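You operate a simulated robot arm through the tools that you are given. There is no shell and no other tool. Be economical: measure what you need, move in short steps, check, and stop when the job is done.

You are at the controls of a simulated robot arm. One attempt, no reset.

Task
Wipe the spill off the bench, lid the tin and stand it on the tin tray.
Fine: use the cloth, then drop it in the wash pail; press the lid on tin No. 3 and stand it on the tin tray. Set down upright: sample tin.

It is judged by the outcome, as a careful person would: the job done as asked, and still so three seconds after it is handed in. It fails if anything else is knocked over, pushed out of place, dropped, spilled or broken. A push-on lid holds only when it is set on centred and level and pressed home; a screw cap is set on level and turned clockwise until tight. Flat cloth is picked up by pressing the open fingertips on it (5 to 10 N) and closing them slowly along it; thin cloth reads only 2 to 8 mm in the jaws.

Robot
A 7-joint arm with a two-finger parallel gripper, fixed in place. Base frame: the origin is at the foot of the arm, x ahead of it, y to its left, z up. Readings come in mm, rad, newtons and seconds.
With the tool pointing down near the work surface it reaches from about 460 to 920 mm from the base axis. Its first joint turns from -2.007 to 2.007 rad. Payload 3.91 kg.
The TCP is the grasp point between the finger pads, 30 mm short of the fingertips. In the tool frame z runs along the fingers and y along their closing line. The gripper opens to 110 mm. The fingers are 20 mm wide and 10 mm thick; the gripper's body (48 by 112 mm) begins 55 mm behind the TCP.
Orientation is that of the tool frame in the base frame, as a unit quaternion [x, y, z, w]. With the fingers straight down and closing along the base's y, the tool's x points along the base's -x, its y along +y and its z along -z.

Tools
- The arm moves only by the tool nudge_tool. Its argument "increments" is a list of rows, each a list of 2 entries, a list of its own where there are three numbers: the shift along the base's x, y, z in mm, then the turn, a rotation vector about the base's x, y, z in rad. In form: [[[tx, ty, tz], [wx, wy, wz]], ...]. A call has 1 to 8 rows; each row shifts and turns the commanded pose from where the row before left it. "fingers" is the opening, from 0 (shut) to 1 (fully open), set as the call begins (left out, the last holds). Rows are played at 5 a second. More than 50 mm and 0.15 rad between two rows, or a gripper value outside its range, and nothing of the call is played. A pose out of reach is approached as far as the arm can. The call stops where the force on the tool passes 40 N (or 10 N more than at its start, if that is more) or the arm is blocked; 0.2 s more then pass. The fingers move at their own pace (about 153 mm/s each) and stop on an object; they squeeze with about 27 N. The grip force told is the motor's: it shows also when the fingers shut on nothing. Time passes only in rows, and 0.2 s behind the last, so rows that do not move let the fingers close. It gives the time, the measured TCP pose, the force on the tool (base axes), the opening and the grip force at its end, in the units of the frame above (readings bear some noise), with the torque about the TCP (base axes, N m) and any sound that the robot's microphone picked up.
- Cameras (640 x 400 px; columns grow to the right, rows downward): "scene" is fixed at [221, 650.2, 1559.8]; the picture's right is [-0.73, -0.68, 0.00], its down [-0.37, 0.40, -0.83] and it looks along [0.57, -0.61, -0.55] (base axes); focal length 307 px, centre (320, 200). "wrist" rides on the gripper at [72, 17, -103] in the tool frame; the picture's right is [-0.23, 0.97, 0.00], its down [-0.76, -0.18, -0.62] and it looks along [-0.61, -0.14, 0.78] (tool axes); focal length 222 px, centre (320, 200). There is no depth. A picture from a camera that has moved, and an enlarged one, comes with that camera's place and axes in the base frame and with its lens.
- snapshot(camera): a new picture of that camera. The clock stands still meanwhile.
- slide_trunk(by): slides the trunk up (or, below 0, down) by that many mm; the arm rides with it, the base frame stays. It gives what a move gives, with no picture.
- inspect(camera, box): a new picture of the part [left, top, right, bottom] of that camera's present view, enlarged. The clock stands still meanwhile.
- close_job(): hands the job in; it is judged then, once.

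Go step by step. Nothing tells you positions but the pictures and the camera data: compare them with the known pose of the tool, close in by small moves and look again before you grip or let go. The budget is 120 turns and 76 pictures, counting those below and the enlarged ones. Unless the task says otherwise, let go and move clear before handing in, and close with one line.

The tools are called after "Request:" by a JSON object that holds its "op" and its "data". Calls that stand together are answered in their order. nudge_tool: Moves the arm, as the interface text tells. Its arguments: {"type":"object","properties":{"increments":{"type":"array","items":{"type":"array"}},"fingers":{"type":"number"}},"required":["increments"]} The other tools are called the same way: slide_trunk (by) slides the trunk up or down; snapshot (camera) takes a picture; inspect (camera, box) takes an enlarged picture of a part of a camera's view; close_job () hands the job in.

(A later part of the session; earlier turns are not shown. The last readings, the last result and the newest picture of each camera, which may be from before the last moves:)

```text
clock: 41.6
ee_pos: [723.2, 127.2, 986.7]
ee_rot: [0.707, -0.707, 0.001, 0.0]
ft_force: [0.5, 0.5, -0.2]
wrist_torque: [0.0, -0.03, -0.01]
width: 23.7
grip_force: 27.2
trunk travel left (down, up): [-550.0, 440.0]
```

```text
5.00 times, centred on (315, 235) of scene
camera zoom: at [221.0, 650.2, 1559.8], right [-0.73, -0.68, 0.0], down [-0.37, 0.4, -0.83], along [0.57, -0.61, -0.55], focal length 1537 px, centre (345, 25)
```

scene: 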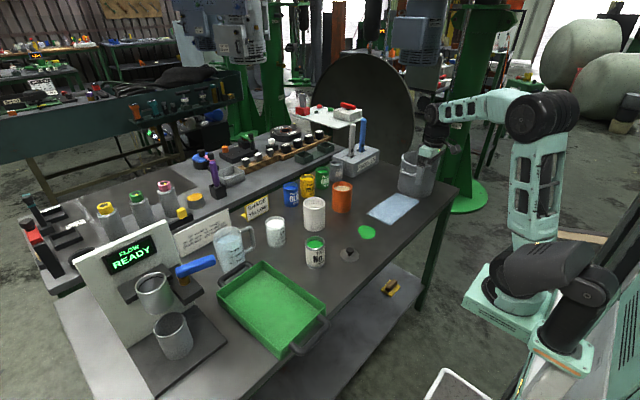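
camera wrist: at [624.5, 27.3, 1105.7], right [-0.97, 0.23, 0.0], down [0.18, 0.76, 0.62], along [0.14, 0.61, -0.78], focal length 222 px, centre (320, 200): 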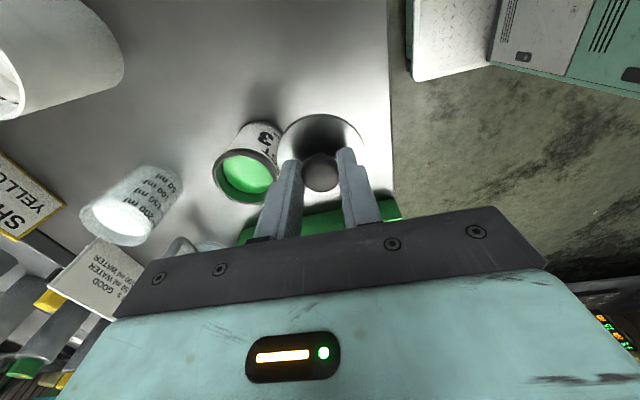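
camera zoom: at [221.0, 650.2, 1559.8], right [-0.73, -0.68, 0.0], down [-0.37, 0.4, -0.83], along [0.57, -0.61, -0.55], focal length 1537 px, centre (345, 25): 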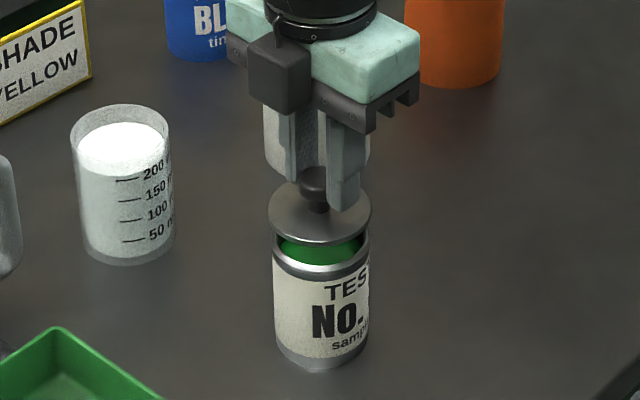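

Alignment looks close, perhaps 1–1.5 mm short in y. I correct by 1 mm and lower to just above the rim to check again.

Request:
{"op": "nudge_tool", "data": {"increments": [[[0, 1, -8], [0, 0, 0]], [[0, 0, -7], [0, 0, 0]], [[0, 0, 0], [0, 0, 0]], [[0, 0, 0], [0, 0, 0]]]}}

Request:
{"op": "inspect", "data": {"camera": "wrist", "box": [220, 80, 420, 205]}}

Request:
{"op": "inspect", "data": {"camera": "scene", "box": [290, 220, 345, 275]}}

```text
clock: 42.6
ee_pos: [722.7, 127.7, 973.4]
ee_rot: [-0.706, 0.708, -0.001, 0.0]
ft_force: [0.6, 0.6, -0.3]
wrist_torque: [0.0, 0.04, -0.03]
width: 23.9
grip_force: 27.0
trunk travel left (down, up): [-550.0, 440.0]
```

```text
3.20 times, centred on (320, 142) of wrist
camera zoom: at [706.3, 55.0, 1074.6], right [-0.97, 0.23, 0.0], down [0.18, 0.76, 0.62], along [0.14, 0.61, -0.78], focal length 711 px, centre (320, 384)
```

zoom: 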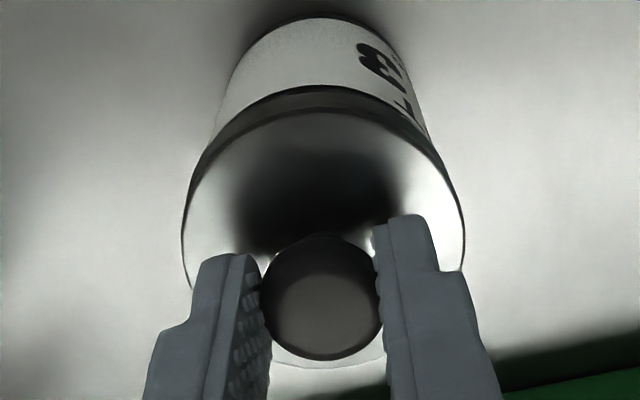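

```text
7.27 times, centred on (318, 248) of scene
camera zoom: at [221.0, 650.2, 1559.8], right [-0.73, -0.68, 0.0], down [-0.37, 0.4, -0.83], along [0.57, -0.61, -0.55], focal length 2236 px, centre (338, -146)
```

zoom: 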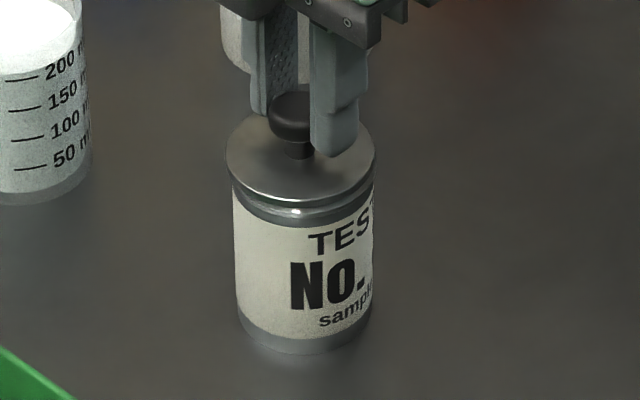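

Two views suggest the lid is ~1 mm too far in +y. I correct and lower gently to contact.

Request:
{"op": "nudge_tool", "data": {"increments": [[[0.5, -1.2, -3], [0, 0, 0]], [[0, 0, -3], [0, 0, 0]], [[0, 0, 0], [0, 0, 0]]]}}

Request:
{"op": "inspect", "data": {"camera": "scene", "box": [290, 220, 345, 275]}}

```text
clock: 43.4
ee_pos: [723.2, 126.2, 968.3]
ee_rot: [-0.706, 0.708, 0.0, 0.002]
ft_force: [-1.3, -1.7, 17.4]
wrist_torque: [-0.02, 0.03, 0.03]
width: 23.9
grip_force: 26.9
trunk travel left (down, up): [-550.0, 440.0]
heard: snap
```

```text
7.27 times, centred on (318, 248) of scene
camera zoom: at [221.0, 650.2, 1559.8], right [-0.73, -0.68, 0.0], down [-0.37, 0.4, -0.83], along [0.57, -0.61, -0.55], focal length 2236 px, centre (338, -146)
```

zoom: 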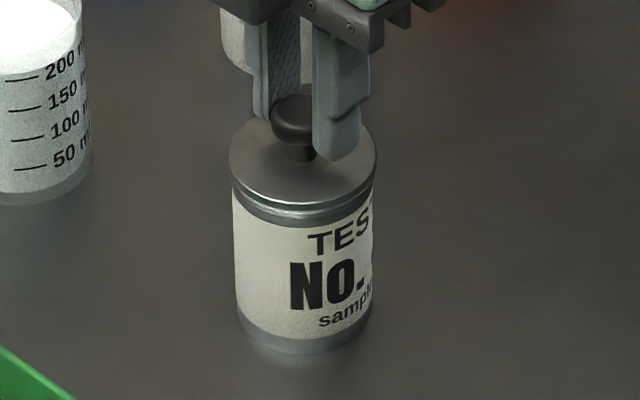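

A snap was heard at ~17 N. I press slightly further to make sure it is home.

Request:
{"op": "nudge_tool", "data": {"increments": [[[0, 0, -1.5], [0, 0, 0]], [[0, 0, 0], [0, 0, 0]]]}}

Request:
{"op": "inspect", "data": {"camera": "wrist", "box": [220, 80, 420, 205]}}

```text
clock: 44.0
ee_pos: [723.0, 126.6, 966.6]
ee_rot: [-0.706, 0.708, 0.0, 0.002]
ft_force: [0.7, -0.3, 27.5]
wrist_torque: [0.06, -0.01, 0.0]
width: 24.3
grip_force: 27.3
trunk travel left (down, up): [-550.0, 440.0]
```

```text
3.20 times, centred on (320, 142) of wrist
camera zoom: at [706.0, 53.3, 1069.3], right [-0.97, 0.23, 0.0], down [0.18, 0.76, 0.62], along [0.14, 0.61, -0.78], focal length 711 px, centre (320, 384)
```

zoom: 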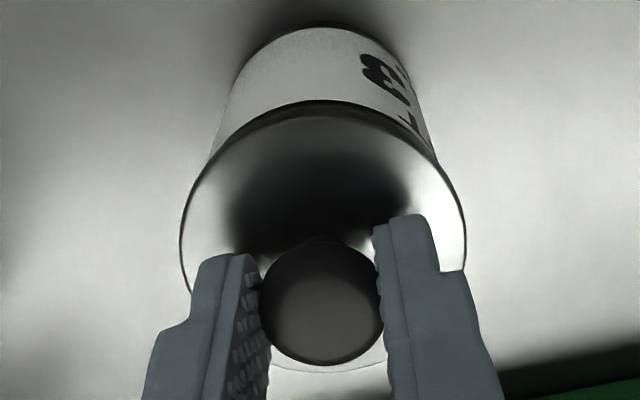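

The lid is seated flush. I relax the force, let go of the knob, and lower the open fingers around the tin body (stopping before the palm meets the knob).

Request:
{"op": "nudge_tool", "data": {"increments": [[[0, 0, 3], [0, 0, 0]], [[0, 0, 1], [0, 0, 0]]]}}

Request:
{"op": "nudge_tool", "data": {"increments": [[[0, 0, 0], [0, 0, 0]], [[0, 0, 0], [0, 0, 0]], [[0, 0, 0], [0, 0, 0]], [[0, 0, -15], [0, 0, 0]], [[0, 0, -15], [0, 0, 0]], [[0, 0, -10], [0, 0, 0]], [[0, 0, 0], [0, 0, 0]]], "fingers": 1}}

Request:
{"op": "snapshot", "data": {"camera": "wrist"}}

Request:
{"op": "inspect", "data": {"camera": "scene", "box": [270, 195, 360, 275]}}

```text
clock: 44.6
ee_pos: [721.5, 125.2, 966.9]
ee_rot: [0.707, -0.707, 0.0, 0.003]
ft_force: [0.0, -0.4, 0.1]
wrist_torque: [0.0, 0.02, 0.0]
width: 23.9
grip_force: 27.2
trunk travel left (down, up): [-550.0, 440.0]
heard: snap
```

```text
clock: 46.2
ee_pos: [724.7, 124.8, 928.9]
ee_rot: [-0.707, 0.708, 0.0, 0.0]
ft_force: [0.4, 0.5, -0.2]
wrist_torque: [-0.03, 0.0, -0.01]
width: 110.1
grip_force: 0.1
trunk travel left (down, up): [-550.0, 440.0]
heard: snap
```

```text
34 pictures are left
camera wrist: at [707.8, 51.7, 1030.8], right [-0.97, 0.23, 0.0], down [0.18, 0.76, 0.62], along [0.14, 0.61, -0.78], focal length 222 px, centre (320, 200)
```

wrist: 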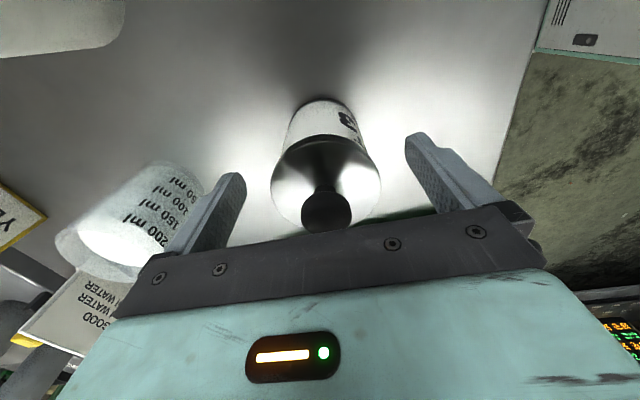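

```text
5.00 times, centred on (315, 235) of scene
camera zoom: at [221.0, 650.2, 1559.8], right [-0.73, -0.68, 0.0], down [-0.37, 0.4, -0.83], along [0.57, -0.61, -0.55], focal length 1537 px, centre (345, 25)
```

zoom: 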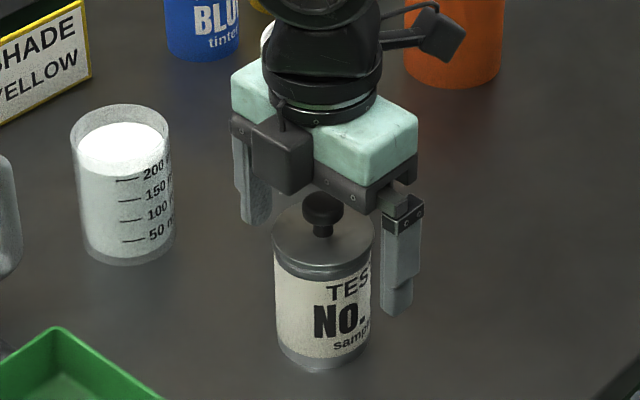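

More "snap" sounds came when I relaxed and opened, so the seating is in doubt. I inspect closely, then press on the knob top with closed fingers to be sure.

Request:
{"op": "inspect", "data": {"camera": "scene", "box": [295, 225, 340, 270]}}

Request:
{"op": "inspect", "data": {"camera": "wrist", "box": [250, 85, 400, 235]}}

```text
8.89 times, centred on (318, 248) of scene
camera zoom: at [221.0, 650.2, 1559.8], right [-0.73, -0.68, 0.0], down [-0.37, 0.4, -0.83], along [0.57, -0.61, -0.55], focal length 2732 px, centre (342, -222)
```

zoom: 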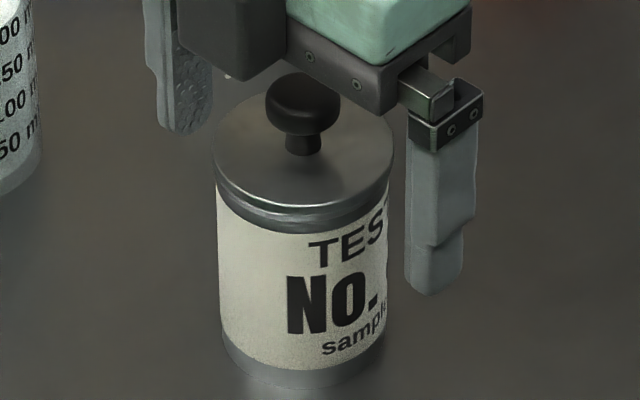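

```text
2.67 times, centred on (325, 160) of wrist
camera zoom: at [707.8, 51.7, 1030.8], right [-0.97, 0.23, 0.0], down [0.18, 0.76, 0.62], along [0.14, 0.61, -0.78], focal length 592 px, centre (307, 307)
```

zoom: 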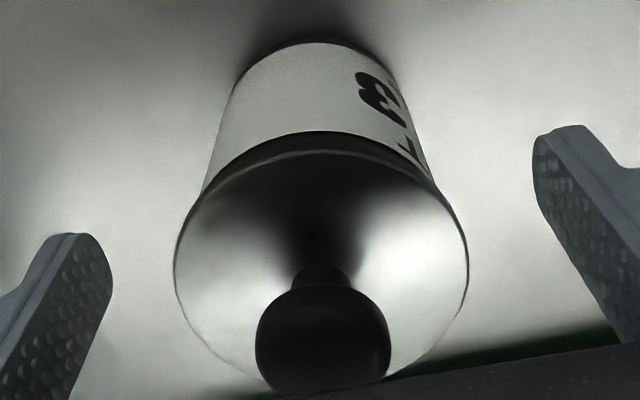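

Visually it seems flush. To be certain I press once from above on the knob with closed fingers, after re-centring (~-3 x, +3.5 y).

Request:
{"op": "nudge_tool", "data": {"increments": [[[0, 0, 40], [0, 0, 0]], [[-3, 3.5, 40], [0, 0, 0]], [[0, 0, 0], [0, 0, 0]]]}}

Request:
{"op": "nudge_tool", "data": {"increments": [[[0, 0, 0], [0, 0, 0]], [[0, 0, 0], [0, 0, 0]], [[0, 0, 0], [0, 0, 0]], [[0, 0, -10], [0, 0, 0]], [[0, 0, 0], [0, 0, 0]]], "fingers": 0}}

Request:
{"op": "inspect", "data": {"camera": "wrist", "box": [250, 85, 400, 235]}}

Request:
{"op": "inspect", "data": {"camera": "scene", "box": [290, 205, 350, 270]}}

```text
clock: 47.0
ee_pos: [718.4, 127.8, 1009.8]
ee_rot: [-0.707, 0.707, 0.0, 0.0]
ft_force: [0.2, -0.1, -0.1]
wrist_torque: [-0.02, -0.02, 0.01]
width: 109.9
grip_force: 0.0
trunk travel left (down, up): [-550.0, 440.0]
```

```text
clock: 48.2
ee_pos: [718.7, 128.3, 999.8]
ee_rot: [-0.706, 0.708, 0.0, 0.0]
ft_force: [-0.3, -0.1, 0.1]
wrist_torque: [-0.01, -0.03, 0.02]
width: 0.0
grip_force: 27.4
trunk travel left (down, up): [-550.0, 440.0]
```

```text
2.67 times, centred on (325, 160) of wrist
camera zoom: at [701.9, 55.1, 1101.8], right [-0.97, 0.23, 0.0], down [0.18, 0.76, 0.62], along [0.14, 0.61, -0.78], focal length 592 px, centre (307, 307)
```

zoom: 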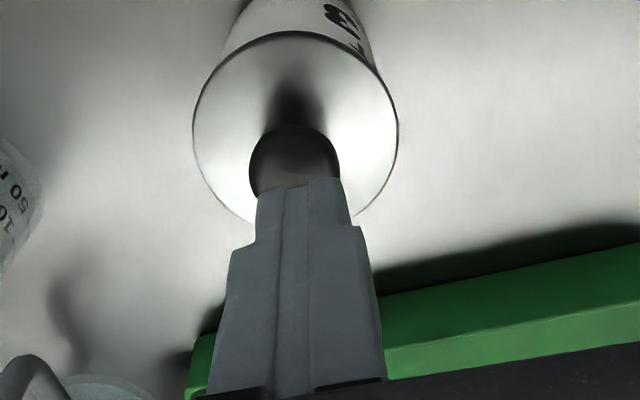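

```text
6.15 times, centred on (320, 238) of scene
camera zoom: at [221.0, 650.2, 1559.8], right [-0.73, -0.68, 0.0], down [-0.37, 0.4, -0.83], along [0.57, -0.61, -0.55], focal length 1892 px, centre (320, -31)
```

zoom: 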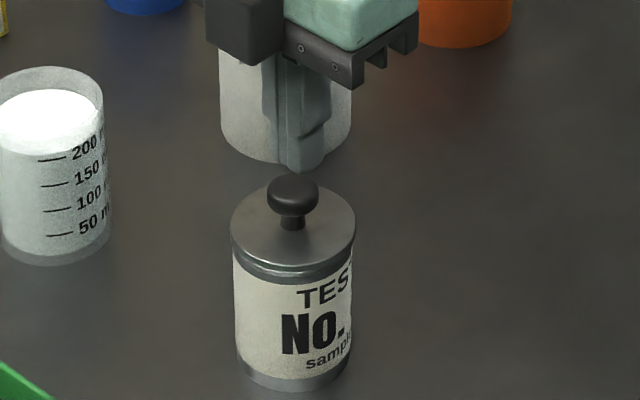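

Re-centre by +3 x, −1 y and press down on the knob.

Request:
{"op": "nudge_tool", "data": {"increments": [[[3, -1, -8], [0, 0, 0]], [[0, 0, -3], [0, 0, 0]], [[0, 0, 0], [0, 0, 0]]]}}

Request:
{"op": "nudge_tool", "data": {"increments": [[[0, 0, -2], [0, 0, 0]], [[0, 0, -1.5], [0, 0, 0]], [[0, 0, 0], [0, 0, 0]]]}}

```text
clock: 49.0
ee_pos: [723.2, 126.6, 988.7]
ee_rot: [-0.706, 0.708, -0.001, -0.001]
ft_force: [0.5, 0.0, -0.7]
wrist_torque: [0.01, 0.02, -0.02]
width: 0.1
grip_force: 26.5
trunk travel left (down, up): [-550.0, 440.0]
```

```text
clock: 49.8
ee_pos: [722.1, 127.5, 984.7]
ee_rot: [-0.706, 0.708, 0.0, 0.0]
ft_force: [0.8, 0.3, 0.1]
wrist_torque: [0.0, 0.0, -0.02]
width: 0.2
grip_force: 26.9
trunk travel left (down, up): [-550.0, 440.0]
```

Request:
{"op": "nudge_tool", "data": {"increments": [[[0, 0, -2], [0, 0, 0]], [[0, 0, -2], [0, 0, 0]], [[0, 0, 0], [0, 0, 0]]]}}

```text
clock: 50.6
ee_pos: [722.5, 128.0, 982.5]
ee_rot: [-0.707, 0.708, -0.001, 0.002]
ft_force: [-1.0, -1.1, 14.8]
wrist_torque: [-0.05, 0.03, 0.02]
width: 0.0
grip_force: 27.4
trunk travel left (down, up): [-550.0, 440.0]
```

Request:
{"op": "nudge_tool", "data": {"increments": [[[0, 0, -2], [0, 0, 0]], [[0, 0, -1], [0, 0, 0]], [[0, 0, 0], [0, 0, 0]]]}}

```text
clock: 51.2
ee_pos: [722.7, 128.6, 981.7]
ee_rot: [0.707, -0.707, 0.003, -0.005]
ft_force: [-4.1, -3.3, 17.8]
wrist_torque: [-0.13, 0.18, 0.02]
width: 0.0
grip_force: 27.2
trunk travel left (down, up): [-550.0, 440.0]
stopped in row 3: the force on the tool passed its limit at 41 N (the readings are from after the stop); the commanded pose is now the measured one
```

No new snap even at 41 N, so the lid is already home. I raise and verify.

Request:
{"op": "nudge_tool", "data": {"increments": [[[0, 0, 8], [0, 0, 0]], [[0, 0, 30], [0, 0, 0]], [[0, 0, 0], [0, 0, 0]]], "fingers": 1}}

Request:
{"op": "inspect", "data": {"camera": "scene", "box": [295, 220, 345, 270]}}

Request:
{"op": "snapshot", "data": {"camera": "wrist"}}

```text
clock: 52.0
ee_pos: [723.7, 130.3, 1018.8]
ee_rot: [-0.707, 0.707, -0.001, 0.003]
ft_force: [-0.4, 0.2, 0.0]
wrist_torque: [0.01, 0.02, 0.02]
width: 109.9
grip_force: 0.1
trunk travel left (down, up): [-550.0, 440.0]
heard: snap
```

```text
8.00 times, centred on (320, 245) of scene
camera zoom: at [221.0, 650.2, 1559.8], right [-0.73, -0.68, 0.0], down [-0.37, 0.4, -0.83], along [0.57, -0.61, -0.55], focal length 2459 px, centre (320, -160)
```

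zoom: 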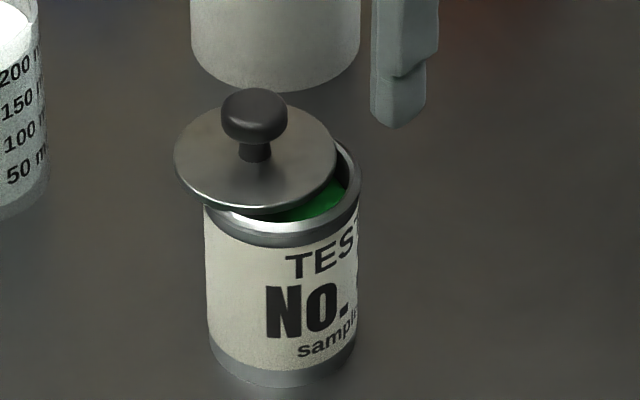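

```text
27 pictures are left
camera wrist: at [706.5, 57.0, 1122.1], right [-0.97, 0.23, -0.01], down [0.18, 0.76, 0.63], along [0.15, 0.61, -0.78], focal length 222 px, centre (320, 200)
```

wrist: 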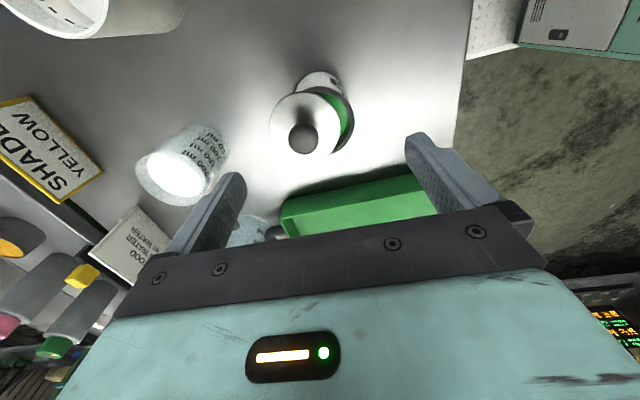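

The lid popped off and slid when the fingers opened while still loaded; it now rests shifted about +16 mm in x on the rim. I'll re-level the tool, line up on the knob and regrip.

Request:
{"op": "nudge_tool", "data": {"increments": [[[15, -4, 0], [-0.003, 0.0085, 0]], [[0, 0, -20], [0, 0, 0]], [[0, 0, 0], [0, 0, 0]], [[0, 0, 0], [0, 0, 0]]], "fingers": 0.5}}

Request:
{"op": "snapshot", "data": {"camera": "wrist"}}

Request:
{"op": "inspect", "data": {"camera": "scene", "box": [285, 205, 355, 275]}}

```text
clock: 53.0
ee_pos: [737.8, 125.6, 998.5]
ee_rot: [-0.706, 0.708, 0.0, -0.002]
ft_force: [-0.5, 0.7, -0.7]
wrist_torque: [-0.02, 0.03, 0.02]
width: 54.9
grip_force: 0.1
trunk travel left (down, up): [-550.0, 440.0]
```

```text
26 pictures are left
camera wrist: at [722.0, 52.4, 1101.4], right [-0.97, 0.23, 0.0], down [0.18, 0.76, 0.62], along [0.14, 0.61, -0.78], focal length 222 px, centre (320, 200)
```

wrist: 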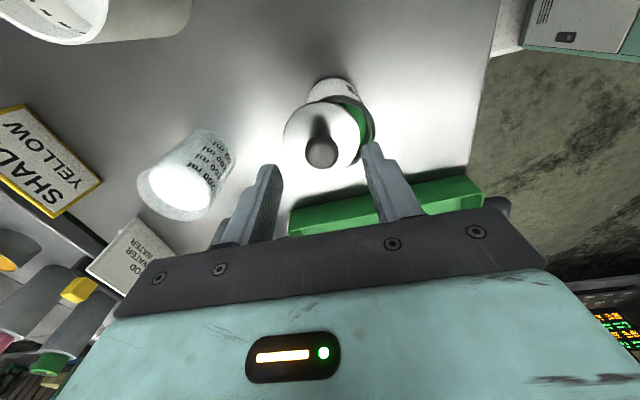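

```text
5.71 times, centred on (320, 240) of scene
camera zoom: at [221.0, 650.2, 1559.8], right [-0.73, -0.68, 0.0], down [-0.37, 0.4, -0.83], along [0.57, -0.61, -0.55], focal length 1756 px, centre (320, -29)
```

zoom: 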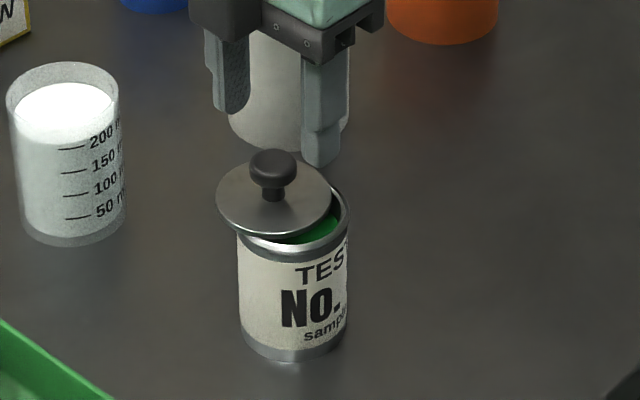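

Well lined up over the knob. Lowering to knob height.

Request:
{"op": "nudge_tool", "data": {"increments": [[[-0.5, 1, -15], [0, 0, 0]], [[0, 0, -12], [0, 0, 0]], [[0, 0, -5], [0, 0, 0]], [[0, 0, 0], [0, 0, 0]]]}}

Request:
{"op": "inspect", "data": {"camera": "wrist", "box": [220, 80, 420, 205]}}

Request:
{"op": "inspect", "data": {"camera": "scene", "box": [290, 220, 345, 275]}}

```text
clock: 54.0
ee_pos: [738.0, 125.5, 966.5]
ee_rot: [-0.706, 0.708, -0.001, -0.001]
ft_force: [0.3, 1.2, 0.5]
wrist_torque: [0.01, 0.0, 0.01]
width: 55.0
grip_force: 0.1
trunk travel left (down, up): [-550.0, 440.0]
```

```text
3.20 times, centred on (320, 142) of wrist
camera zoom: at [721.8, 53.0, 1069.2], right [-0.97, 0.23, 0.0], down [0.18, 0.76, 0.62], along [0.14, 0.61, -0.78], focal length 711 px, centre (320, 384)
```

zoom: 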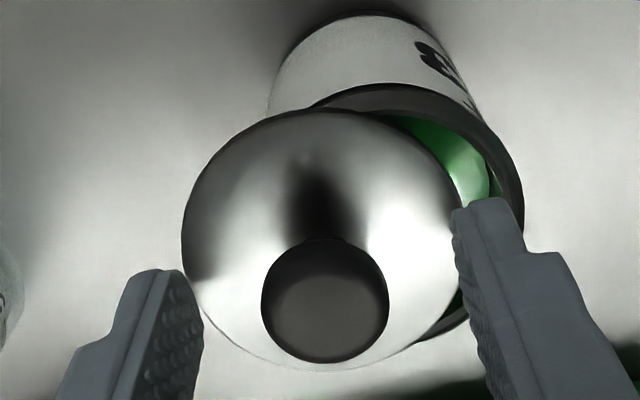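

```text
7.27 times, centred on (318, 248) of scene
camera zoom: at [221.0, 650.2, 1559.8], right [-0.73, -0.68, 0.0], down [-0.37, 0.4, -0.83], along [0.57, -0.61, -0.55], focal length 2236 px, centre (338, -146)
```

zoom: 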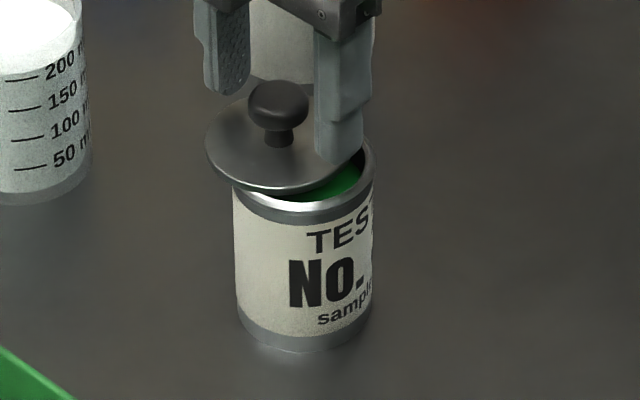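

Symmetric around the knob; closing.

Request:
{"op": "nudge_tool", "data": {"increments": [[[0, 0, 0], [0, 0, 0]], [[0, 0, 0], [0, 0, 0]]], "fingers": 0.26}}

Request:
{"op": "nudge_tool", "data": {"increments": [[[0, 0, 0], [0, 0, 0]], [[0, 0, 0], [0, 0, 0]], [[0, 0, 0], [0, 0, 0]]], "fingers": 0}}

Request:
{"op": "nudge_tool", "data": {"increments": [[[0, 0, 10], [0, 0, 0]], [[0, 0, 10], [0, 0, 0]], [[0, 0, 0], [0, 0, 0]]]}}

Request:
{"op": "inspect", "data": {"camera": "wrist", "box": [220, 80, 420, 205]}}

Request:
{"op": "inspect", "data": {"camera": "scene", "box": [290, 220, 345, 275]}}

```text
clock: 54.6
ee_pos: [737.9, 125.4, 968.0]
ee_rot: [-0.706, 0.708, 0.0, -0.002]
ft_force: [0.5, -0.3, 1.0]
wrist_torque: [0.0, 0.0, -0.03]
width: 28.5
grip_force: 0.0
trunk travel left (down, up): [-550.0, 440.0]
```

```text
clock: 55.5
ee_pos: [739.5, 125.7, 967.9]
ee_rot: [-0.707, 0.708, 0.0, -0.001]
ft_force: [-1.2, -0.5, -0.6]
wrist_torque: [0.02, -0.02, 0.07]
width: 24.2
grip_force: 26.4
trunk travel left (down, up): [-550.0, 440.0]
```

```text
clock: 56.2
ee_pos: [739.4, 125.8, 986.8]
ee_rot: [-0.707, 0.707, 0.0, -0.003]
ft_force: [0.4, -0.4, -0.5]
wrist_torque: [0.04, 0.03, 0.0]
width: 23.9
grip_force: 26.6
trunk travel left (down, up): [-550.0, 440.0]
```

```text
3.20 times, centred on (320, 142) of wrist
camera zoom: at [721.6, 52.6, 1089.6], right [-0.97, 0.23, 0.0], down [0.18, 0.76, 0.62], along [0.14, 0.61, -0.78], focal length 711 px, centre (320, 384)
```

zoom: 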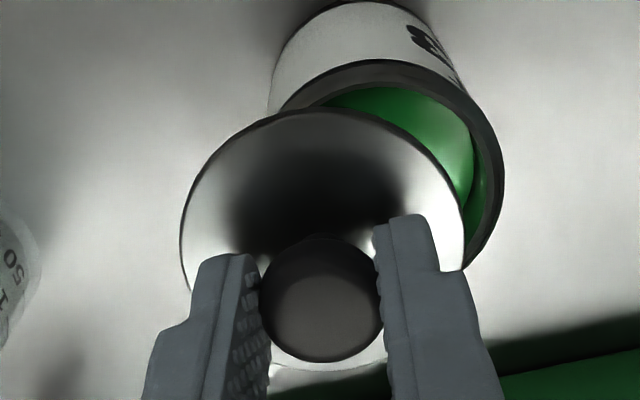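

```text
7.27 times, centred on (318, 248) of scene
camera zoom: at [221.0, 650.2, 1559.8], right [-0.73, -0.68, 0.0], down [-0.37, 0.4, -0.83], along [0.57, -0.61, -0.55], focal length 2236 px, centre (338, -146)
```

zoom: 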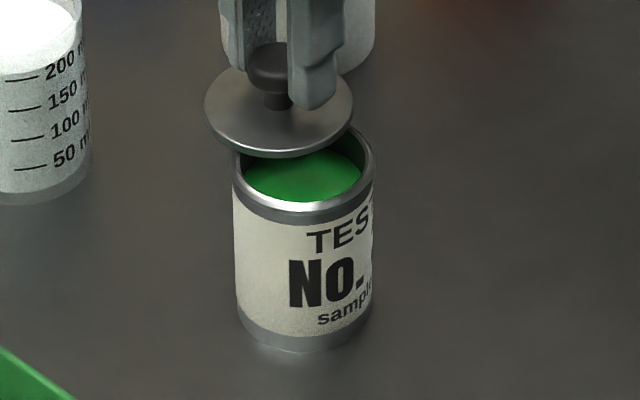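

Lid regripped exactly as before, and the tin hasn't moved. I go back to the previously good position (Δ≈−15.8, +0.7) above the tin.

Request:
{"op": "nudge_tool", "data": {"increments": [[[-8, 0.4, 0], [0.0025, -0.0025, 0]], [[-7.8, 0.3, 0], [0, 0, 0]], [[0, 0, -10], [0, 0, 0]], [[0, 0, 0], [0, 0, 0]], [[0, 0, 0], [0, 0, 0]]]}}

Request:
{"op": "inspect", "data": {"camera": "wrist", "box": [220, 80, 420, 205]}}

Request:
{"op": "inspect", "data": {"camera": "scene", "box": [290, 220, 345, 275]}}

```text
clock: 57.5
ee_pos: [722.2, 126.4, 977.0]
ee_rot: [-0.707, 0.708, 0.0, 0.001]
ft_force: [0.5, -0.8, -0.6]
wrist_torque: [-0.01, 0.0, -0.01]
width: 24.0
grip_force: 26.9
trunk travel left (down, up): [-550.0, 440.0]
```

```text
3.20 times, centred on (320, 142) of wrist
camera zoom: at [705.3, 53.6, 1079.8], right [-0.97, 0.23, 0.0], down [0.18, 0.76, 0.62], along [0.14, 0.61, -0.78], focal length 711 px, centre (320, 384)
```

zoom: 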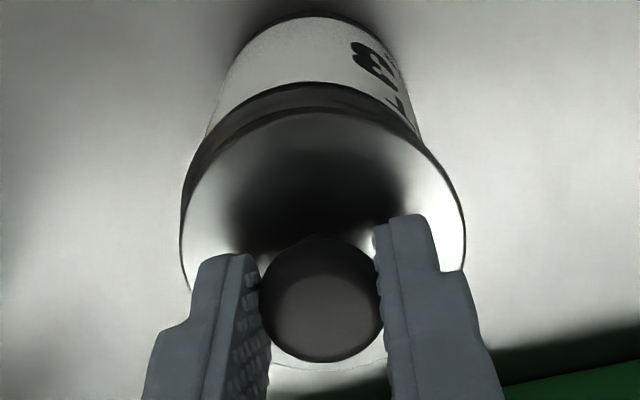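

```text
7.27 times, centred on (318, 248) of scene
camera zoom: at [221.0, 650.2, 1559.8], right [-0.73, -0.68, 0.0], down [-0.37, 0.4, -0.83], along [0.57, -0.61, -0.55], focal length 2236 px, centre (338, -146)
```

zoom: 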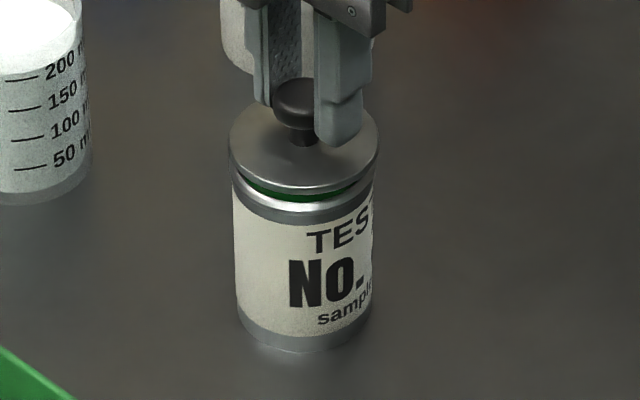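

Compared with the earlier good view, the lid is ~1.7 mm low in x and ~1 mm high in y. Correcting and re-checking slightly lower.

Request:
{"op": "nudge_tool", "data": {"increments": [[[1.7, -1, -4], [0, 0, 0]], [[0, 0, 0], [0, 0, 0]], [[0, 0, 0], [0, 0, 0]]]}}

Request:
{"op": "inspect", "data": {"camera": "wrist", "box": [220, 80, 420, 205]}}

```text
clock: 58.2
ee_pos: [723.6, 125.8, 972.8]
ee_rot: [-0.707, 0.707, 0.001, 0.001]
ft_force: [-0.5, 0.6, 0.5]
wrist_torque: [0.04, -0.02, 0.0]
width: 24.0
grip_force: 26.8
trunk travel left (down, up): [-550.0, 440.0]
```

```text
3.20 times, centred on (320, 142) of wrist
camera zoom: at [706.9, 52.4, 1075.6], right [-0.97, 0.23, 0.0], down [0.18, 0.76, 0.62], along [0.14, 0.61, -0.78], focal length 711 px, centre (320, 384)
```

zoom: 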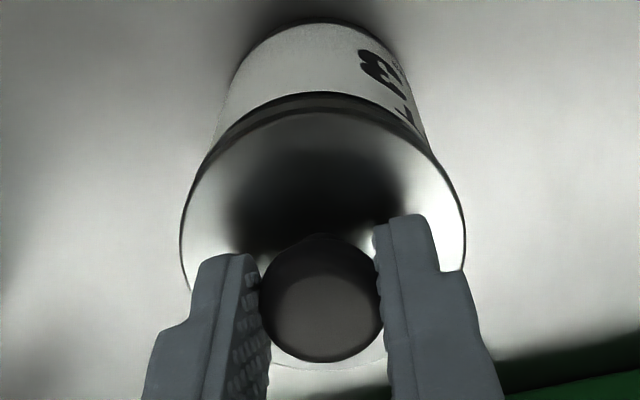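

Centred. Now pressing down in small steps.

Request:
{"op": "nudge_tool", "data": {"increments": [[[0.3, -0.3, -2], [0, 0, 0]], [[0, 0, -2], [0, 0, 0]], [[0, 0, 0], [0, 0, 0]]]}}

```text
clock: 59.0
ee_pos: [724.4, 124.6, 969.3]
ee_rot: [-0.706, 0.708, 0.0, 0.001]
ft_force: [-0.1, -0.3, -0.4]
wrist_torque: [0.04, -0.01, -0.03]
width: 23.9
grip_force: 26.6
trunk travel left (down, up): [-550.0, 440.0]
```

Request:
{"op": "nudge_tool", "data": {"increments": [[[0, 0, -1.5], [0, 0, 0]], [[0, 0, -1.5], [0, 0, 0]], [[0, 0, 0], [0, 0, 0]]]}}

```text
clock: 59.9
ee_pos: [724.1, 125.3, 967.9]
ee_rot: [-0.706, 0.708, -0.001, 0.004]
ft_force: [-0.3, 0.0, 18.6]
wrist_torque: [-0.08, 0.06, 0.02]
width: 24.0
grip_force: 26.9
trunk travel left (down, up): [-550.0, 440.0]
heard: snap
```

Snap heard. Press a little more, up to ~35 N.

Request:
{"op": "nudge_tool", "data": {"increments": [[[0, 0, -1.2], [0, 0, 0]], [[0, 0, -1], [0, 0, 0]], [[0, 0, 0], [0, 0, 0]]]}}

```text
clock: 60.6
ee_pos: [724.2, 125.4, 964.9]
ee_rot: [-0.707, 0.708, 0.0, 0.001]
ft_force: [0.2, 0.9, 27.2]
wrist_torque: [0.13, -0.04, 0.0]
width: 24.3
grip_force: 27.3
trunk travel left (down, up): [-550.0, 440.0]
```

Request:
{"op": "nudge_tool", "data": {"increments": [[[0, 0, -1], [0, 0, 0]], [[0, 0, 0], [0, 0, 0]]]}}

Request:
{"op": "inspect", "data": {"camera": "scene", "box": [290, 220, 345, 275]}}

```text
clock: 61.2
ee_pos: [723.6, 124.5, 963.2]
ee_rot: [-0.707, 0.707, 0.0, 0.002]
ft_force: [2.8, 1.0, 26.8]
wrist_torque: [0.12, -0.09, -0.01]
width: 23.9
grip_force: 26.6
trunk travel left (down, up): [-550.0, 440.0]
```

```text
7.27 times, centred on (318, 248) of scene
camera zoom: at [221.0, 650.2, 1559.8], right [-0.73, -0.68, 0.0], down [-0.37, 0.4, -0.83], along [0.57, -0.61, -0.55], focal length 2236 px, centre (338, -146)
```

zoom: 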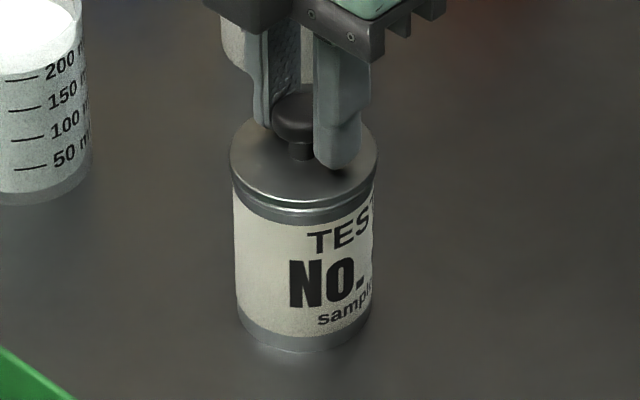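

Force plateaus at 27 N: the pads slip down the knob. I continue so the fingertips bear directly on the lid disc and press it home evenly.

Request:
{"op": "nudge_tool", "data": {"increments": [[[0, 0, -1.5], [0, 0, 0]], [[0, 0, -1.5], [0, 0, 0]], [[0, 0, 0], [0, 0, 0]]]}}

```text
clock: 62.0
ee_pos: [723.5, 124.2, 960.0]
ee_rot: [-0.706, 0.708, 0.001, 0.001]
ft_force: [1.7, 2.2, 27.1]
wrist_torque: [0.08, 0.01, -0.03]
width: 24.2
grip_force: 27.6
trunk travel left (down, up): [-550.0, 440.0]
```

Request:
{"op": "nudge_tool", "data": {"increments": [[[0, 0, -1], [0, 0, 0]], [[0, 0, -1], [0, 0, 0]], [[0, 0, -1], [0, 0, 0]], [[0, 0, 0], [0, 0, 0]]]}}

```text
clock: 63.1
ee_pos: [724.3, 124.7, 959.7]
ee_rot: [-0.707, 0.707, -0.001, 0.003]
ft_force: [-4.5, -0.6, 13.6]
wrist_torque: [-0.28, 0.43, -0.03]
width: 24.0
grip_force: 26.7
trunk travel left (down, up): [-550.0, 440.0]
stopped in row 4: the force on the tool passed its limit at 40 N (the readings are from after the stop); the commanded pose is now the measured one
```

Tips pressed the disc to 40 N with no pop. Now ease nearly to zero load before opening.

Request:
{"op": "nudge_tool", "data": {"increments": [[[0, 0, 0.8], [0, 0, 0]], [[0, 0, 0], [0, 0, 0]]]}}

```text
clock: 63.7
ee_pos: [724.1, 125.5, 958.6]
ee_rot: [-0.707, 0.708, 0.0, 0.003]
ft_force: [-3.3, -0.6, 13.4]
wrist_torque: [-0.06, 0.14, -0.02]
width: 24.1
grip_force: 27.2
trunk travel left (down, up): [-550.0, 440.0]
```

Request:
{"op": "nudge_tool", "data": {"increments": [[[0, 0, 1], [0, 0, 0]], [[0, 0, 0], [0, 0, 0]]]}}

```text
clock: 64.3
ee_pos: [723.5, 125.5, 959.7]
ee_rot: [-0.707, 0.707, 0.0, 0.002]
ft_force: [-1.5, 0.6, 8.4]
wrist_torque: [-0.02, 0.03, 0.03]
width: 24.0
grip_force: 26.7
trunk travel left (down, up): [-550.0, 440.0]
```

Request:
{"op": "nudge_tool", "data": {"increments": [[[0, 0, 0.8], [0, 0, 0]], [[0, 0, 0], [0, 0, 0]]]}}

Request:
{"op": "nudge_tool", "data": {"increments": [[[0, 0, 0], [0, 0, 0]], [[0, 0, 0], [0, 0, 0]]], "fingers": 0.26}}

Request:
{"op": "inspect", "data": {"camera": "scene", "box": [290, 220, 345, 275]}}

```text
clock: 64.9
ee_pos: [725.4, 124.1, 960.5]
ee_rot: [-0.707, 0.707, -0.001, 0.001]
ft_force: [-0.7, 1.0, 0.7]
wrist_torque: [-0.01, 0.02, 0.0]
width: 23.9
grip_force: 26.4
trunk travel left (down, up): [-550.0, 440.0]
```

```text
clock: 65.5
ee_pos: [724.3, 124.6, 961.2]
ee_rot: [-0.707, 0.707, -0.001, 0.002]
ft_force: [-0.3, 0.4, -0.8]
wrist_torque: [0.0, 0.0, 0.02]
width: 28.6
grip_force: 0.1
trunk travel left (down, up): [-550.0, 440.0]
```

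```text
7.27 times, centred on (318, 248) of scene
camera zoom: at [221.0, 650.2, 1559.8], right [-0.73, -0.68, 0.0], down [-0.37, 0.4, -0.83], along [0.57, -0.61, -0.55], focal length 2236 px, centre (338, -146)
```

zoom: 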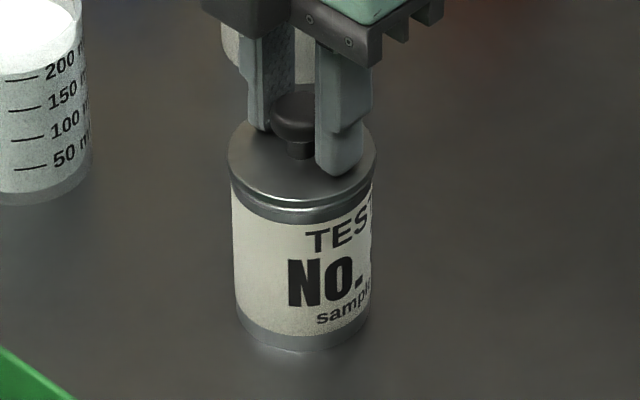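

Released cleanly with no pop; the lid sits flush. Now open wide and lower around the tin to grip its body.

Request:
{"op": "nudge_tool", "data": {"increments": [[[0, 0, 3], [0, 0, 0]], [[0, 0, 0], [0, 0, 0]], [[0, 0, 0], [0, 0, 0]], [[-1, 1, -18], [0, 0, 0]], [[0, 0, -18], [0, 0, 0]], [[0, 0, -16], [0, 0, 0]], [[0, 0, 0], [0, 0, 0]]], "fingers": 1}}

Request:
{"op": "snapshot", "data": {"camera": "wrist"}}

Request:
{"op": "inspect", "data": {"camera": "scene", "box": [280, 205, 360, 280]}}

```text
clock: 67.1
ee_pos: [724.9, 125.9, 911.0]
ee_rot: [-0.706, 0.708, 0.0, 0.003]
ft_force: [0.2, 0.5, -0.6]
wrist_torque: [0.01, -0.04, 0.04]
width: 110.1
grip_force: 0.1
trunk travel left (down, up): [-550.0, 440.0]
```

```text
15 pictures are left
camera wrist: at [707.6, 52.0, 1014.0], right [-0.97, 0.23, 0.0], down [0.18, 0.76, 0.63], along [0.15, 0.61, -0.78], focal length 222 px, centre (320, 200)
```

wrist: 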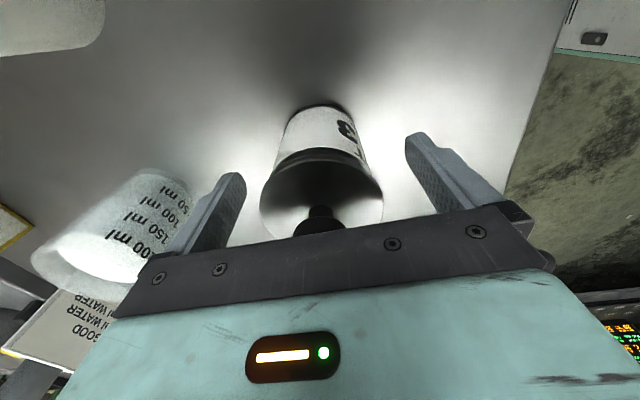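

```text
5.33 times, centred on (320, 242) of scene
camera zoom: at [221.0, 650.2, 1559.8], right [-0.73, -0.68, 0.0], down [-0.37, 0.4, -0.83], along [0.57, -0.61, -0.55], focal length 1639 px, centre (320, -27)
```

zoom: 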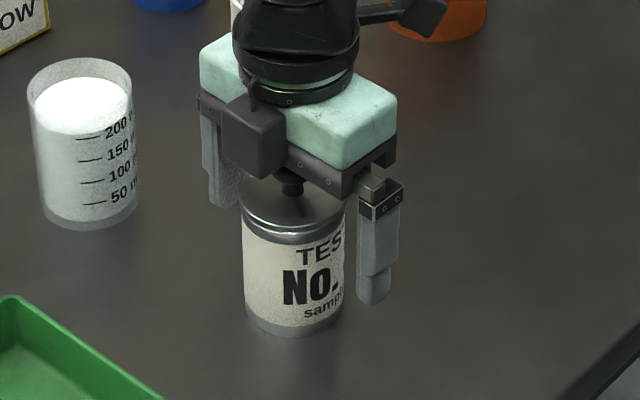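

Gripping from straight above would squeeze on the lid's flange and hang the tin by its lid. Instead I'll grip the body below the lid with the tool tilted 45° coming from the −y side. First rise and back off, tilting.

Request:
{"op": "nudge_tool", "data": {"increments": [[[0, 0, 35], [0, 0, 0]], [[0, 0, 35], [0, 0, 0]], [[0, 0, 35], [0, 0, 0]], [[-1, -40, 0], [0.13, 0, 0]], [[-1, -40, 0], [0.13, 0, 0]], [[0, -40, 0], [0.13, 0, 0]], [[0, 0, 0], [0.13, 0, 0]], [[0, 0, 0], [0.13, 0, 0]]]}}

Request:
{"op": "nudge_tool", "data": {"increments": [[[0, 0, 0], [0.135, 0, 0]], [[0, 0, 0], [0, 0, 0]]]}}

Request:
{"op": "snapshot", "data": {"camera": "wrist"}}

Request:
{"op": "inspect", "data": {"camera": "scene", "box": [210, 130, 450, 330]}}

```text
clock: 68.9
ee_pos: [720.7, 8.8, 1016.5]
ee_rot: [-0.669, 0.67, 0.226, 0.228]
ft_force: [-0.2, 0.0, 0.1]
wrist_torque: [-0.06, -0.01, 0.0]
width: 110.2
grip_force: 0.0
trunk travel left (down, up): [-550.0, 440.0]
```

```text
clock: 69.5
ee_pos: [721.5, 6.0, 1017.4]
ee_rot: [-0.652, 0.654, 0.27, 0.273]
ft_force: [-0.5, 0.1, 0.6]
wrist_torque: [0.0, 0.01, 0.06]
width: 110.0
grip_force: 0.1
trunk travel left (down, up): [-550.0, 440.0]
```

```text
13 pictures are left
camera wrist: at [704.3, -117.7, 1037.2], right [-0.97, 0.16, 0.16], down [0.18, 0.09, 0.98], along [0.14, 0.98, -0.12], focal length 222 px, centre (320, 200)
```

wrist: 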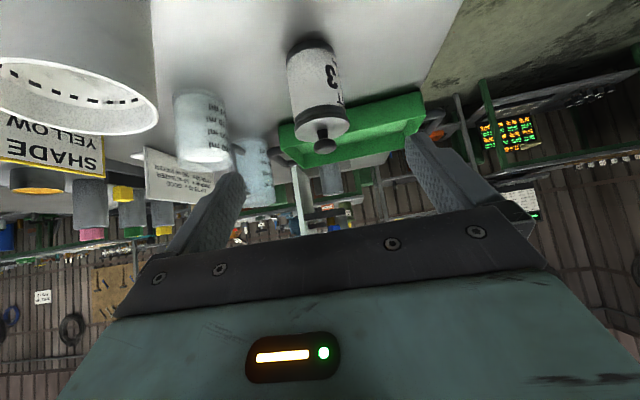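

```text
2.00 times, centred on (330, 230) of scene
camera zoom: at [221.0, 650.2, 1559.8], right [-0.73, -0.68, 0.0], down [-0.37, 0.4, -0.83], along [0.57, -0.61, -0.55], focal length 615 px, centre (300, 140)
```

zoom: 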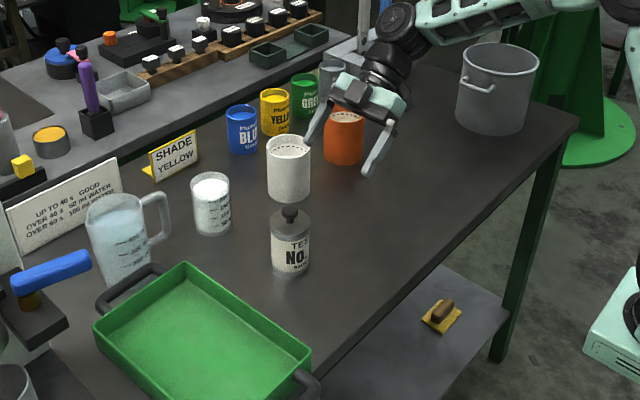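

Pose is good and clear of everything. Lowering to z≈880, still short of the tin.

Request:
{"op": "nudge_tool", "data": {"increments": [[[0, 0, -34], [0, 0, 0]], [[0, 0, -34], [0, 0, 0]], [[0, 0, -34], [0, 0, 0]], [[0, 0, -32], [0, 0, 0]], [[0, 40, 0], [0, 0, 0]], [[0, 0, 0], [0, 0, 0]]]}}

Request:
{"op": "snapshot", "data": {"camera": "wrist"}}

Request:
{"op": "inspect", "data": {"camera": "scene", "box": [270, 165, 390, 285]}}

```text
clock: 70.9
ee_pos: [720.8, 45.0, 883.8]
ee_rot: [-0.653, 0.653, 0.271, 0.272]
ft_force: [-0.3, 0.3, 0.7]
wrist_torque: [-0.01, 0.03, 0.01]
width: 109.6
grip_force: 0.1
trunk travel left (down, up): [-550.0, 440.0]
```

```text
11 pictures are left
camera wrist: at [704.1, -78.8, 903.8], right [-0.97, 0.16, 0.16], down [0.18, 0.09, 0.98], along [0.15, 0.98, -0.12], focal length 222 px, centre (320, 200)
```

wrist: 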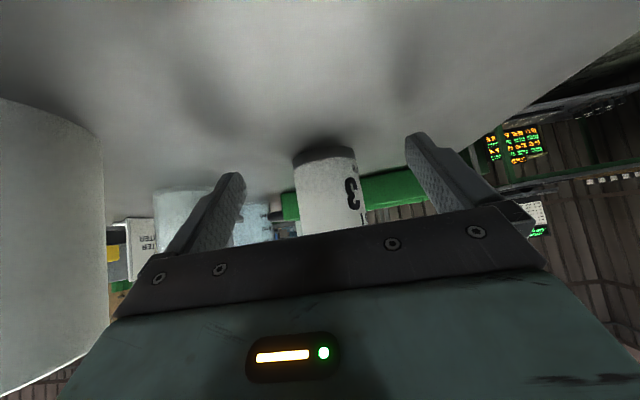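

```text
3.33 times, centred on (330, 225) of scene
camera zoom: at [221.0, 650.2, 1559.8], right [-0.73, -0.68, 0.0], down [-0.37, 0.4, -0.83], along [0.57, -0.61, -0.55], focal length 1025 px, centre (287, 117)
```

zoom: 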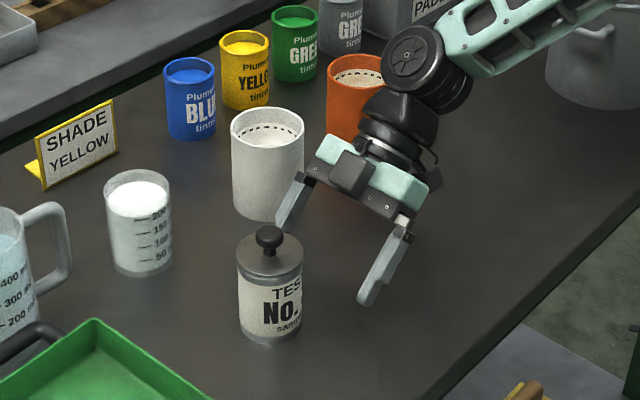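

Tin lies between the open fingers' path, about +3 mm in x. Advancing to its axis.

Request:
{"op": "nudge_tool", "data": {"increments": [[[1.5, 25, -1], [0, 0, 0]], [[1.5, 25, 0], [0, 0, 0]], [[0, 20, 0], [0, 0, 0]], [[0, 10, 0], [0, 0, 0]], [[0, 0, 0], [0, 0, 0]]]}}

Request:
{"op": "nudge_tool", "data": {"increments": [[[0, 0, 0], [0, 0, 0]], [[0, 0, 0], [0, 0, 0]]], "fingers": 0.62}}

Request:
{"op": "inspect", "data": {"camera": "scene", "box": [270, 185, 370, 285]}}

Request:
{"op": "snapshot", "data": {"camera": "wrist"}}

```text
clock: 72.1
ee_pos: [725.0, 127.3, 882.2]
ee_rot: [-0.652, 0.654, 0.271, 0.273]
ft_force: [0.1, 0.7, 1.0]
wrist_torque: [-0.02, 0.0, -0.01]
width: 110.0
grip_force: 0.1
trunk travel left (down, up): [-550.0, 440.0]
```

```text
clock: 72.7
ee_pos: [724.7, 128.0, 882.1]
ee_rot: [-0.652, 0.653, 0.271, 0.273]
ft_force: [0.4, 0.2, -0.6]
wrist_torque: [0.0, 0.04, -0.02]
width: 68.0
grip_force: 0.1
trunk travel left (down, up): [-550.0, 440.0]
```

```text
4.00 times, centred on (320, 235) of scene
camera zoom: at [221.0, 650.2, 1559.8], right [-0.73, -0.68, 0.0], down [-0.37, 0.4, -0.83], along [0.57, -0.61, -0.55], focal length 1230 px, centre (320, 60)
```

zoom: 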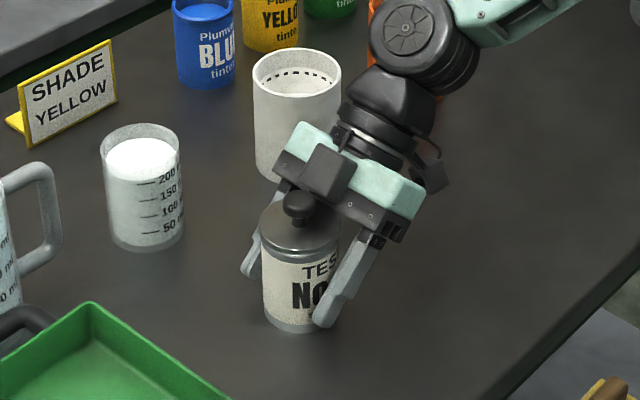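

```text
8 pictures are left
camera wrist: at [707.7, 2.4, 902.7], right [-0.97, 0.16, 0.16], down [0.18, 0.09, 0.98], along [0.15, 0.98, -0.12], focal length 222 px, centre (320, 200)
```

wrist: 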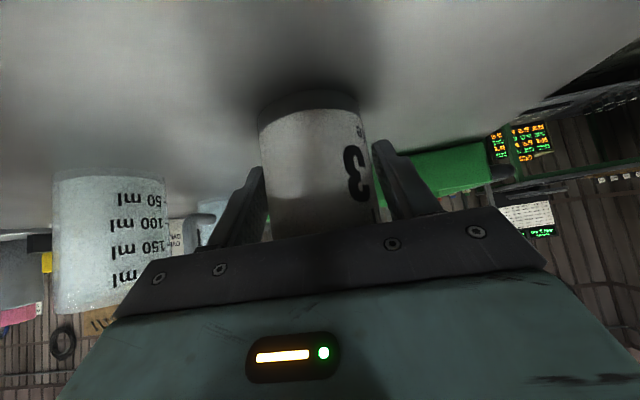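

Palm clears lid and knob, no contact force. Closing on the body.

Request:
{"op": "nudge_tool", "data": {"increments": [[[0, 0, 0], [0, 0, 0]], [[0, 0, 0], [0, 0, 0]], [[0, 0, 0], [0, 0, 0]]], "fingers": 0.4}}

Request:
{"op": "nudge_tool", "data": {"increments": [[[0, 0, 5], [0, 0, 0]], [[0, 0, 10], [0, 0, 0]], [[0, 0, 0], [0, 0, 0]]]}}

Request:
{"op": "inspect", "data": {"camera": "scene", "box": [215, 185, 375, 345]}}

```text
clock: 73.5
ee_pos: [724.6, 127.0, 882.1]
ee_rot: [-0.652, 0.653, 0.272, 0.273]
ft_force: [1.0, 0.5, 0.2]
wrist_torque: [0.04, 0.06, -0.01]
width: 59.2
grip_force: 26.7
trunk travel left (down, up): [-550.0, 440.0]
```

```text
clock: 74.3
ee_pos: [726.2, 126.2, 897.7]
ee_rot: [-0.652, 0.654, 0.27, 0.272]
ft_force: [-0.4, 0.1, -2.7]
wrist_torque: [-0.03, -0.01, 0.01]
width: 59.0
grip_force: 27.1
trunk travel left (down, up): [-550.0, 440.0]
```

```text
2.50 times, centred on (295, 265) of scene
camera zoom: at [221.0, 650.2, 1559.8], right [-0.73, -0.68, 0.0], down [-0.37, 0.4, -0.83], along [0.57, -0.61, -0.55], focal length 768 px, centre (382, 38)
```

zoom: 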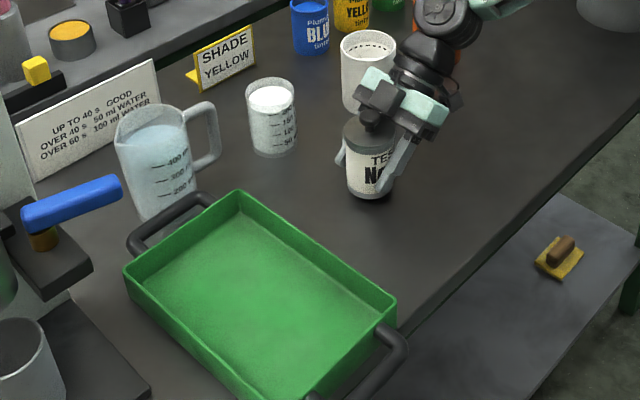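

Held firmly (59 mm, 2.7 N), no pop. The tray spans about x 550–817, y 262–421; I'll raise and carry to about (690,340).

Request:
{"op": "nudge_tool", "data": {"increments": [[[0, 0, 27], [0, 0, 0]], [[0, 0, 27], [0, 0, 0]], [[0, 0, 27], [0, 0, 0]], [[-7, 42, 0], [0, 0, 0]], [[-7, 42, 0], [0, 0, 0]], [[-7, 43, 0], [0, 0, 0]], [[-7, 43, 0], [0, 0, 0]], [[-7, 43, 0], [0, 0, 0]]]}}

Request:
{"op": "inspect", "data": {"camera": "scene", "box": [200, 190, 360, 370]}}

```text
clock: 76.1
ee_pos: [690.6, 339.7, 978.8]
ee_rot: [-0.651, 0.655, 0.27, 0.273]
ft_force: [1.2, -0.6, -2.8]
wrist_torque: [-0.02, 0.01, 0.02]
width: 59.3
grip_force: 27.4
trunk travel left (down, up): [-550.0, 440.0]
```

```text
2.22 times, centred on (280, 280) of scene
camera zoom: at [221.0, 650.2, 1559.8], right [-0.73, -0.68, 0.0], down [-0.37, 0.4, -0.83], along [0.57, -0.61, -0.55], focal length 683 px, centre (409, 22)
```

zoom: 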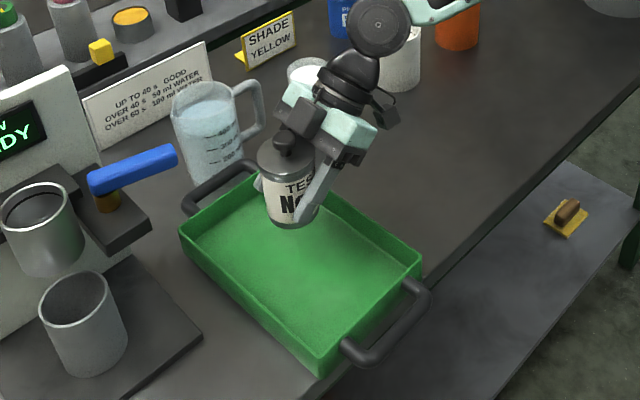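

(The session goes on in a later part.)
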